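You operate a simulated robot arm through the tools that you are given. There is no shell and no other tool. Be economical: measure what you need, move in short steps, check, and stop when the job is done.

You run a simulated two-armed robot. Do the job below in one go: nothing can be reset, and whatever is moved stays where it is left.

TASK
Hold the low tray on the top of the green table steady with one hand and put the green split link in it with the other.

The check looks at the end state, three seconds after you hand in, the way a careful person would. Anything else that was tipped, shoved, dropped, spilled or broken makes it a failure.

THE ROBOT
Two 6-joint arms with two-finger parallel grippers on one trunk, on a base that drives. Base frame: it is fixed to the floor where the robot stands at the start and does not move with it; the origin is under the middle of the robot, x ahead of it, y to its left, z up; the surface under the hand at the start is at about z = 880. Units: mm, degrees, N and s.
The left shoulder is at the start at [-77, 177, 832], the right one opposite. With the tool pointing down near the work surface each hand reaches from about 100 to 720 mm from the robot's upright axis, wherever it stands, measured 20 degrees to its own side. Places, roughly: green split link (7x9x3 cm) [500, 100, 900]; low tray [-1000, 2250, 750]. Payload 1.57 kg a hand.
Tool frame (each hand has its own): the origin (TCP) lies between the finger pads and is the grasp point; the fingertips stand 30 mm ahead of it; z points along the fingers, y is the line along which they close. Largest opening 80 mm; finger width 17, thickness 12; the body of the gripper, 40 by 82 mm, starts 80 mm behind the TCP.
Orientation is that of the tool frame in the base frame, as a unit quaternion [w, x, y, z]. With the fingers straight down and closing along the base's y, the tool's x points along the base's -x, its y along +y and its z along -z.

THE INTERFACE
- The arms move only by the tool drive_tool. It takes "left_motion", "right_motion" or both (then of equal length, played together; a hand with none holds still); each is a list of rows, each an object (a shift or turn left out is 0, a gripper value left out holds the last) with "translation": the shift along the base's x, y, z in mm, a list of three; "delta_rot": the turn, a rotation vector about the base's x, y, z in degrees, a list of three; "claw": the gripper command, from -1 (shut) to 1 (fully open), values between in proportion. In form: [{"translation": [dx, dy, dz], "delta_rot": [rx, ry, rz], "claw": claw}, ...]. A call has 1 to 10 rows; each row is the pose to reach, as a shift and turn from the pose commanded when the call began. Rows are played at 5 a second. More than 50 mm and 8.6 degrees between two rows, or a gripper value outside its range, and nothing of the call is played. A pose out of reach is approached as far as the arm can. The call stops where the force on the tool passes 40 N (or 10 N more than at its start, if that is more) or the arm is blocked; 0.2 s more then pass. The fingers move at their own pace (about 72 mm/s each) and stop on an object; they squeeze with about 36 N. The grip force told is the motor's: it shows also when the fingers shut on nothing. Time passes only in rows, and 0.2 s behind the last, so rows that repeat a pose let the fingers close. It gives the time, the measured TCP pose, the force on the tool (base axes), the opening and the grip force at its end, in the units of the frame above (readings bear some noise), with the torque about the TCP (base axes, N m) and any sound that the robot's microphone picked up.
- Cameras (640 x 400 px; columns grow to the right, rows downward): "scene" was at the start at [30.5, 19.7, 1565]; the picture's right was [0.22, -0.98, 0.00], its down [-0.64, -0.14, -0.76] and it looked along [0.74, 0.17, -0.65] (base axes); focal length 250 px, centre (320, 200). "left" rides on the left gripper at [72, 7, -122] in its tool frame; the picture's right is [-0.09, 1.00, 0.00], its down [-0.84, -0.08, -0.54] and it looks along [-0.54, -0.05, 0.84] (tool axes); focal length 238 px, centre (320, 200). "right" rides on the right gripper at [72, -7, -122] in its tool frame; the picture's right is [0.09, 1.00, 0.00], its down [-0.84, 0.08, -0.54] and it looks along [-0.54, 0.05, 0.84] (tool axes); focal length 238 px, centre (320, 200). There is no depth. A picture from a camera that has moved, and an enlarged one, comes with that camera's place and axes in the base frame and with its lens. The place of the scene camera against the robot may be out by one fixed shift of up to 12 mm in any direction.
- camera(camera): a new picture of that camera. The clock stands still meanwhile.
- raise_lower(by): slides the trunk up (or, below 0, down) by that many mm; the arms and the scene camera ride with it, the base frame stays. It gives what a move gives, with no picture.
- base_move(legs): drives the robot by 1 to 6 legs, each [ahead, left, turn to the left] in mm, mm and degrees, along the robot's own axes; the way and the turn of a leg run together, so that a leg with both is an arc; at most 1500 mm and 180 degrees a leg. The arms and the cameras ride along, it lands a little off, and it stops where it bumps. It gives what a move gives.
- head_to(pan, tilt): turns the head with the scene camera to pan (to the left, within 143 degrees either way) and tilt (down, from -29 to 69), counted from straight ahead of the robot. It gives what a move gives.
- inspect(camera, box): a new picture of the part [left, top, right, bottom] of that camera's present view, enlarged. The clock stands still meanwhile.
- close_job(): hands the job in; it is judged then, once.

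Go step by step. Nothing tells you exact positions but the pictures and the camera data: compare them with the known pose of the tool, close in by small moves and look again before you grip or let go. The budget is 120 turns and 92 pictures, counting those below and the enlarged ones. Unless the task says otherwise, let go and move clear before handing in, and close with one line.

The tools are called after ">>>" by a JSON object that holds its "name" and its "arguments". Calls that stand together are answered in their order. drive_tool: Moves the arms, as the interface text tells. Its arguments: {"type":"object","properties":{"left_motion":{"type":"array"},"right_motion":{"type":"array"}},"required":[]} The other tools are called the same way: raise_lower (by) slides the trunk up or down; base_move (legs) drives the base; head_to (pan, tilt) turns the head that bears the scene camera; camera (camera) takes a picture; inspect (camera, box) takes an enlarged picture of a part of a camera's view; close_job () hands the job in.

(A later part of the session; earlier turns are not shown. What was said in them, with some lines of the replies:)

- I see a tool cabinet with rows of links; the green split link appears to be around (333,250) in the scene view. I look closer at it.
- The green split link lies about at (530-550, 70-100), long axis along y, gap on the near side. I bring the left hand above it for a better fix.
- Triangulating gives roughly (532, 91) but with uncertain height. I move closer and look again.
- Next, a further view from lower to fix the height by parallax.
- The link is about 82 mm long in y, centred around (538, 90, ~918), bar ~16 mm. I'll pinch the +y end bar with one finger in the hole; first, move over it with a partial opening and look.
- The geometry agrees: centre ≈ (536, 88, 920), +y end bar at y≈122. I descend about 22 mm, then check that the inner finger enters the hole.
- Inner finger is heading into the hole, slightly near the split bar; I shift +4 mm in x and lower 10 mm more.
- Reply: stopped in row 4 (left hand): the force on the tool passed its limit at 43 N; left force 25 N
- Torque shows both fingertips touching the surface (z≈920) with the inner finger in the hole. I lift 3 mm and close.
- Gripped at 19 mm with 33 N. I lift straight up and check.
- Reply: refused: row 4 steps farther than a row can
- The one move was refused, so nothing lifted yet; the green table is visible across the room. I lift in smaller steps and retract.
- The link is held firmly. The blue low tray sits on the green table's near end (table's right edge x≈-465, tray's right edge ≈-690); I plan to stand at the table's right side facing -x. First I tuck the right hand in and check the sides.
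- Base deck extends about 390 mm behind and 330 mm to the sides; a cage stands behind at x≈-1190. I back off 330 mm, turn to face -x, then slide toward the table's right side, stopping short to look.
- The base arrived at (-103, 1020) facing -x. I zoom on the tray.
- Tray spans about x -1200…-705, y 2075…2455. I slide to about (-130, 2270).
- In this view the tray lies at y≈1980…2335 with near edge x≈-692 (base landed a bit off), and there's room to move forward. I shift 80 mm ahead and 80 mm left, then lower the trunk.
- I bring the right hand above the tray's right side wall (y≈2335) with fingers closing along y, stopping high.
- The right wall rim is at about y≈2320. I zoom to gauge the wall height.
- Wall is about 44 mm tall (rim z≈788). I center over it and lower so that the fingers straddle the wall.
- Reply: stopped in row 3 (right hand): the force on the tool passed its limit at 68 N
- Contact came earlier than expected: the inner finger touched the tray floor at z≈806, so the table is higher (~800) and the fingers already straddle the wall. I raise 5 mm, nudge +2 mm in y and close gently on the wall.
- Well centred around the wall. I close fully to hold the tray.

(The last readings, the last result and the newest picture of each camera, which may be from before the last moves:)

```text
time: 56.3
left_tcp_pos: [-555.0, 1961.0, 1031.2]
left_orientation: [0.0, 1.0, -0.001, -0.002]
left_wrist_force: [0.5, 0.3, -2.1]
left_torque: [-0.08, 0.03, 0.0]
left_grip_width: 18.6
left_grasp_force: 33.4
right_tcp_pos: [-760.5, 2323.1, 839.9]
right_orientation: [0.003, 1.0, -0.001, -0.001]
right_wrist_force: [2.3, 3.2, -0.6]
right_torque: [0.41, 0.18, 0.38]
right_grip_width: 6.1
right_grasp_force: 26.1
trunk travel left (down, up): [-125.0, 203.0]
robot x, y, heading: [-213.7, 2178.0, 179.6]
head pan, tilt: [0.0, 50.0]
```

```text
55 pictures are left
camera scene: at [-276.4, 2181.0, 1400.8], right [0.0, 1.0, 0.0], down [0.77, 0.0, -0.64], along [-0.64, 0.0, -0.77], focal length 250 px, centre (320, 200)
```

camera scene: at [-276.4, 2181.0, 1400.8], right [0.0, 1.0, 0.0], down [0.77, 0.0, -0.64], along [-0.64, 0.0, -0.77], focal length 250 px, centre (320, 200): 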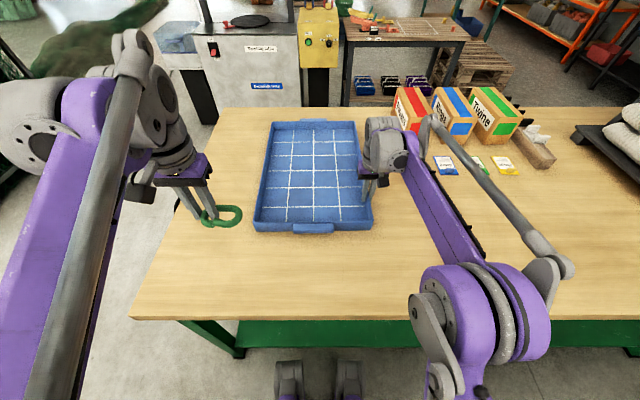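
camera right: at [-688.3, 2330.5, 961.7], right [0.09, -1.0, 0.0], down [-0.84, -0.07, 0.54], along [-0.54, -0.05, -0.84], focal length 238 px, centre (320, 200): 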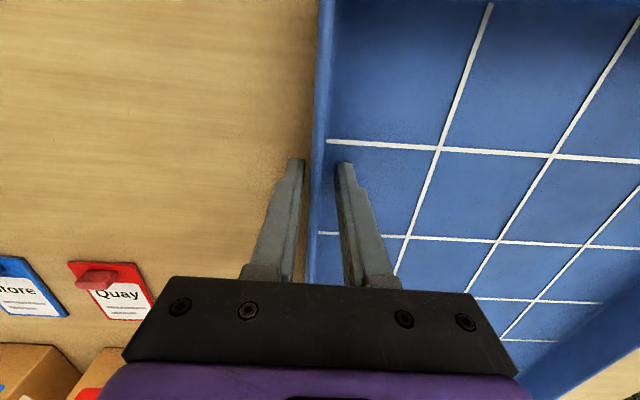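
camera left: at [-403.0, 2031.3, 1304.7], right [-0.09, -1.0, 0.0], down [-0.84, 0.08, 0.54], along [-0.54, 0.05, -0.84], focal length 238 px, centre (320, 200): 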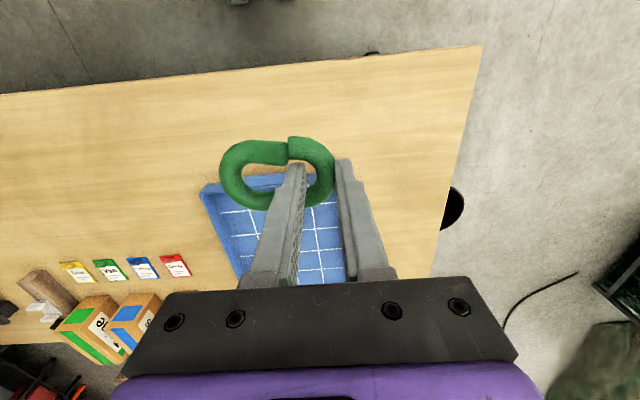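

The tray is held. Now the left hand carries the link over the tray, to about (-780, 2096), still high.

>>> {"name": "drive_tool", "arguments": {"left_motion": [{"translation": [-38, 23, 0]}, {"translation": [-76, 46, 0]}, {"translation": [-114, 69, -10]}, {"translation": [-150, 91, -25]}, {"translation": [-188, 114, -45]}, {"translation": [-225, 136, -65]}, {"translation": [-225, 136, -105]}, {"translation": [-225, 136, -135]}, {"translation": [-225, 136, -135]}]}}

>>> {"name": "camera", "arguments": {"camera": "left"}}

>>> {"name": "camera", "arguments": {"camera": "scene"}}

```text
time: 58.3
left_tcp_pos: [-781.3, 2096.8, 896.2]
left_orientation: [0.0, 1.0, -0.001, -0.002]
left_wrist_force: [-0.3, 0.4, -1.9]
left_torque: [-0.09, 0.0, 0.02]
left_grip_width: 19.0
left_grasp_force: 32.5
right_tcp_pos: [-760.9, 2323.2, 839.3]
right_orientation: [0.002, 1.0, -0.001, -0.002]
right_wrist_force: [2.6, -1.9, -0.4]
right_torque: [0.32, 0.72, 0.46]
right_grip_width: 6.0
right_grasp_force: 26.4
trunk travel left (down, up): [-125.0, 203.0]
robot x, y, heading: [-218.5, 2179.7, 180.0]
head pan, tilt: [0.0, 50.0]
```

```text
54 pictures are left
camera left: at [-708.8, 2089.3, 1019.8], right [-0.09, -1.0, 0.0], down [-0.83, 0.08, 0.54], along [-0.54, 0.05, -0.84], focal length 238 px, centre (320, 200)
```

left: 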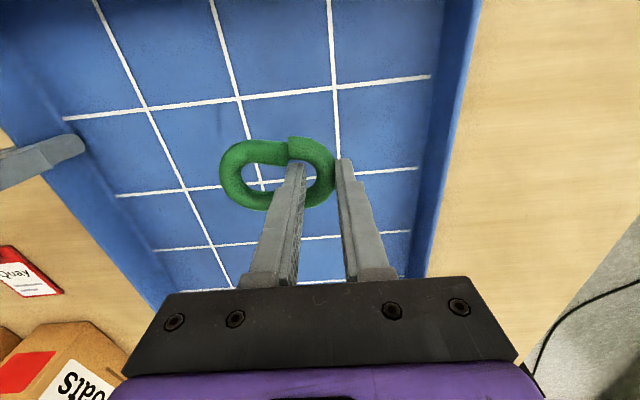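

```text
53 pictures are left
camera scene: at [-276.6, 2180.5, 1400.8], right [0.0, 1.0, 0.0], down [0.77, 0.0, -0.64], along [-0.64, 0.0, -0.77], focal length 250 px, centre (320, 200)
```

scene: 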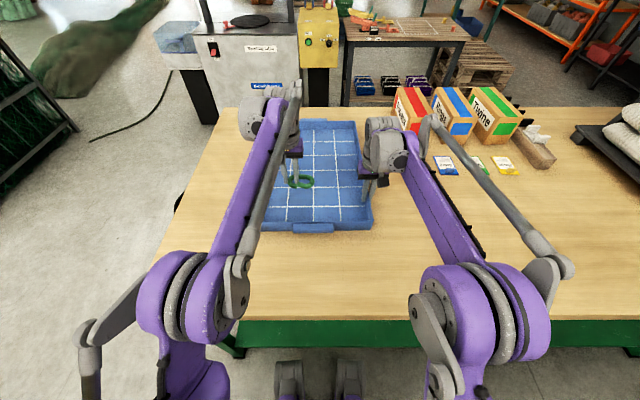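

The link is well inside the tray area. I lower it gently toward the floor.

>>> {"name": "drive_tool", "arguments": {"left_motion": [{"translation": [0, 0, -15]}, {"translation": [0, 0, -30]}, {"translation": [0, 0, -42]}, {"translation": [0, 0, -48]}, {"translation": [0, 0, -52]}, {"translation": [0, 0, -52]}]}}

>>> {"name": "inspect", "arguments": {"camera": "left", "box": [200, 80, 440, 230]}}

```text
time: 59.7
left_tcp_pos: [-780.5, 2094.9, 842.5]
left_orientation: [-0.001, 1.0, -0.001, -0.002]
left_wrist_force: [-0.6, -0.6, -2.0]
left_torque: [-0.1, 0.01, -0.01]
left_grip_width: 18.9
left_grasp_force: 33.5
right_tcp_pos: [-760.5, 2323.9, 838.7]
right_orientation: [0.001, 1.0, -0.001, -0.001]
right_wrist_force: [2.1, 0.1, -0.2]
right_torque: [0.41, 0.08, 0.42]
right_grip_width: 6.2
right_grasp_force: 26.0
trunk travel left (down, up): [-125.0, 203.0]
robot x, y, heading: [-212.7, 2178.5, 179.6]
head pan, tilt: [0.0, 50.0]
```

```text
2.67 times, centred on (320, 155) of left
camera zoom: at [-709.2, 2088.5, 966.2], right [-0.09, -1.0, 0.0], down [-0.83, 0.08, 0.54], along [-0.54, 0.05, -0.84], focal length 636 px, centre (320, 320)
```

zoom: 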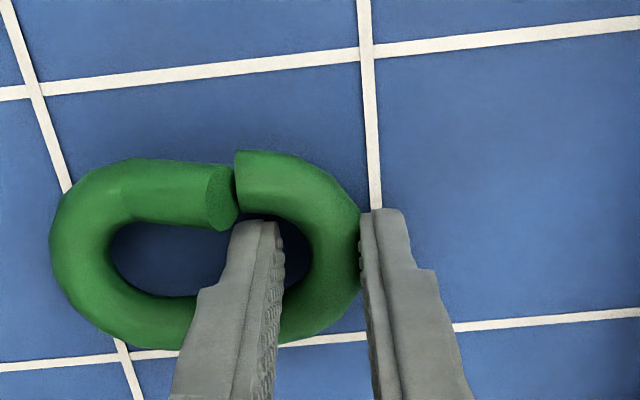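

No contact yet; I lower a few more millimetres in small steps until force shows.

>>> {"name": "drive_tool", "arguments": {"left_motion": [{"translation": [0, 0, -2]}, {"translation": [0, 0, -4]}, {"translation": [0, 0, -4]}]}}

```text
time: 60.5
left_tcp_pos: [-780.7, 2095.9, 839.8]
left_orientation: [0.0, 1.0, -0.001, -0.002]
left_wrist_force: [-0.6, 0.0, -2.1]
left_torque: [-0.1, -0.02, 0.03]
left_grip_width: 19.0
left_grasp_force: 33.1
right_tcp_pos: [-760.7, 2323.1, 837.2]
right_orientation: [0.002, 1.0, -0.002, -0.001]
right_wrist_force: [1.5, 0.6, 0.1]
right_torque: [0.36, -0.19, 0.43]
right_grip_width: 6.1
right_grasp_force: 25.6
trunk travel left (down, up): [-125.0, 203.0]
robot x, y, heading: [-215.6, 2179.6, 180.1]
head pan, tilt: [0.0, 50.0]
```

>>> {"name": "drive_tool", "arguments": {"left_motion": [{"translation": [0, 0, -2]}, {"translation": [0, 0, -4]}, {"translation": [0, 0, -4]}]}}

```text
time: 61.3
left_tcp_pos: [-781.1, 2095.8, 836.5]
left_orientation: [0.0, 1.0, -0.001, -0.002]
left_wrist_force: [-1.4, -3.4, 12.9]
left_torque: [0.75, 0.13, 0.05]
left_grip_width: 19.0
left_grasp_force: 33.3
right_tcp_pos: [-761.5, 2322.7, 840.1]
right_orientation: [0.002, 1.0, -0.001, -0.002]
right_wrist_force: [-0.8, 1.8, 0.8]
right_torque: [0.38, -0.43, 0.45]
right_grip_width: 6.1
right_grasp_force: 26.1
trunk travel left (down, up): [-125.0, 203.0]
robot x, y, heading: [-213.8, 2177.9, 180.0]
head pan, tilt: [0.0, 50.0]
```

The link touches the tray floor (13 N). I relieve 1 mm and open to 36 mm so the inner finger stays within the hole.

>>> {"name": "drive_tool", "arguments": {"left_motion": [{"translation": [0, 0, 1], "claw": -0.4}, {"translation": [0, 0, 1], "claw": -0.2}, {"translation": [0, 0, 1], "claw": -0.2}]}}

>>> {"name": "inspect", "arguments": {"camera": "left", "box": [200, 80, 440, 230]}}

```text
time: 62.1
left_tcp_pos: [-781.6, 2094.9, 837.0]
left_orientation: [0.001, 1.0, -0.001, -0.002]
left_wrist_force: [0.0, 0.5, -1.1]
left_torque: [-0.03, 0.01, -0.01]
left_grip_width: 32.1
left_grasp_force: 0.0
right_tcp_pos: [-760.1, 2322.9, 838.5]
right_orientation: [0.002, 1.0, -0.001, -0.001]
right_wrist_force: [1.8, -0.2, -0.9]
right_torque: [0.36, 0.54, 0.45]
right_grip_width: 6.0
right_grasp_force: 25.4
trunk travel left (down, up): [-125.0, 203.0]
robot x, y, heading: [-216.1, 2181.6, 179.9]
head pan, tilt: [0.0, 50.0]
```

```text
2.67 times, centred on (320, 155) of left
camera zoom: at [-708.7, 2088.9, 960.3], right [-0.09, -1.0, 0.0], down [-0.83, 0.08, 0.54], along [-0.54, 0.05, -0.84], focal length 636 px, centre (320, 320)
```

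zoom: 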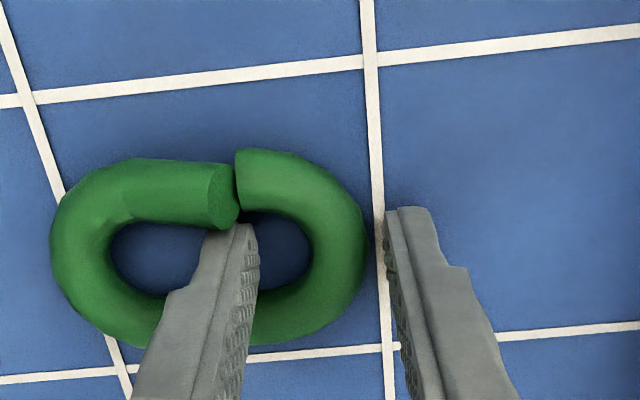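

Released, the link lies flat. I lift the left hand straight up.

>>> {"name": "drive_tool", "arguments": {"left_motion": [{"translation": [-2, 0, 4]}, {"translation": [-2, 0, 15]}, {"translation": [-2, 0, 40]}, {"translation": [-2, 0, 80]}, {"translation": [-2, 0, 125]}, {"translation": [28, -20, 155]}, {"translation": [63, -40, 175]}, {"translation": [103, -60, 185]}, {"translation": [103, -60, 185]}]}}

>>> {"name": "camera", "arguments": {"camera": "left"}}

```text
time: 64.1
left_tcp_pos: [-677.7, 2035.1, 1022.3]
left_orientation: [0.0, 1.0, -0.001, -0.002]
left_wrist_force: [0.1, 0.3, 0.5]
left_torque: [0.01, -0.02, 0.0]
left_grip_width: 32.1
left_grasp_force: 0.1
right_tcp_pos: [-761.0, 2323.7, 837.9]
right_orientation: [0.001, 1.0, -0.001, 0.0]
right_wrist_force: [2.1, -0.8, 0.9]
right_torque: [0.37, -0.06, 0.43]
right_grip_width: 5.9
right_grasp_force: 26.0
trunk travel left (down, up): [-125.0, 203.0]
robot x, y, heading: [-213.8, 2177.3, 180.0]
head pan, tilt: [0.0, 50.0]
```

```text
50 pictures are left
camera left: at [-605.8, 2028.4, 1145.6], right [-0.09, -1.0, 0.0], down [-0.83, 0.08, 0.54], along [-0.54, 0.05, -0.84], focal length 238 px, centre (320, 200)
```

left: 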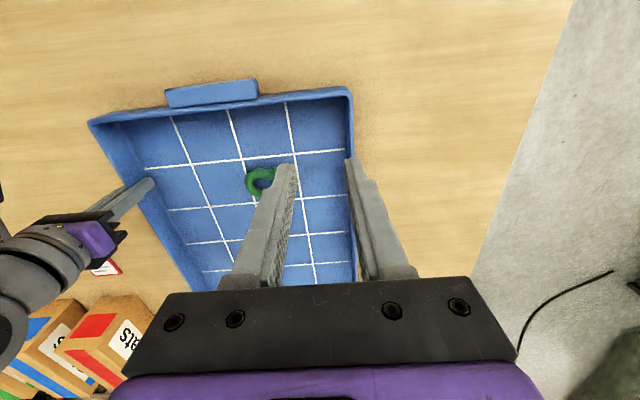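

The link lies in the tray. Now I open the right hand slightly and lift it clear of the wall.

>>> {"name": "drive_tool", "arguments": {"right_motion": [{"translation": [0, 0, 0], "claw": -0.5}, {"translation": [0, 0, 0], "claw": 0.0}, {"translation": [0, 0, 0], "claw": 0.0}, {"translation": [0, 0, 20]}, {"translation": [0, 0, 55]}, {"translation": [0, 0, 100]}, {"translation": [20, 15, 140]}, {"translation": [55, 30, 165]}, {"translation": [95, 40, 185]}, {"translation": [95, 40, 185]}]}}

>>> {"name": "camera", "arguments": {"camera": "scene"}}

>>> {"name": "camera", "arguments": {"camera": "right"}}

```text
time: 66.3
left_tcp_pos: [-678.9, 2035.7, 1022.1]
left_orientation: [0.0, 1.0, 0.0, -0.001]
left_wrist_force: [-1.6, 0.1, 0.3]
left_torque: [0.02, -0.04, -0.01]
left_grip_width: 32.0
left_grasp_force: 0.1
right_tcp_pos: [-665.5, 2361.9, 1023.5]
right_orientation: [0.001, 1.0, -0.001, -0.001]
right_wrist_force: [-0.3, -0.6, 0.2]
right_torque: [0.0, 0.02, 0.0]
right_grip_width: 40.0
right_grasp_force: 0.0
trunk travel left (down, up): [-125.0, 203.0]
robot x, y, heading: [-217.8, 2178.2, 179.6]
head pan, tilt: [0.0, 50.0]
```

```text
49 pictures are left
camera scene: at [-277.3, 2180.6, 1400.8], right [0.0, 1.0, 0.0], down [0.77, 0.0, -0.64], along [-0.64, 0.0, -0.77], focal length 250 px, centre (320, 200)
```

scene: 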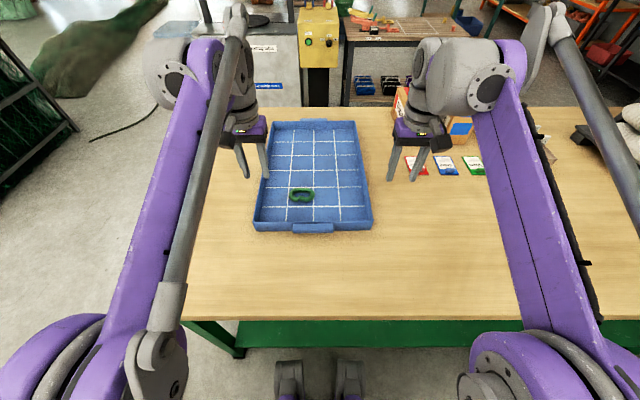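

```text
48 pictures are left
camera right: at [-593.0, 2369.9, 1147.5], right [0.09, -1.0, 0.0], down [-0.84, -0.07, 0.54], along [-0.54, -0.05, -0.84], focal length 238 px, centre (320, 200)
```

right: 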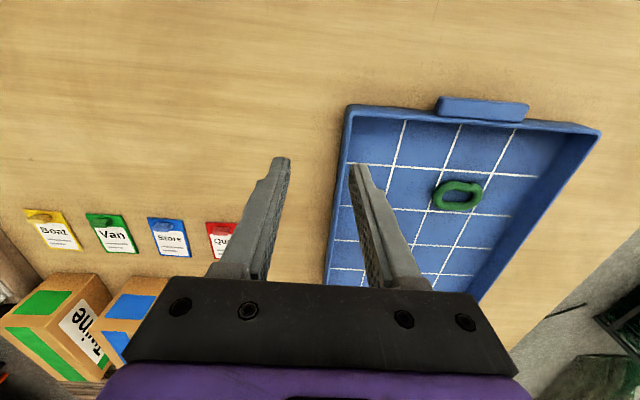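

The green split link lies flat in the tray, the tray has not moved, and both hands are clear, so I hand in.

>>> {"name": "close_job", "arguments": {}}

```text
The job is handed in.
```

The green split link is lying flat in the low blue tray on the green table. The right hand held the tray while the left set the link down. Both hands are clear, the last pictures show the tray still in place and nothing on the table disturbed, and the job is handed in.
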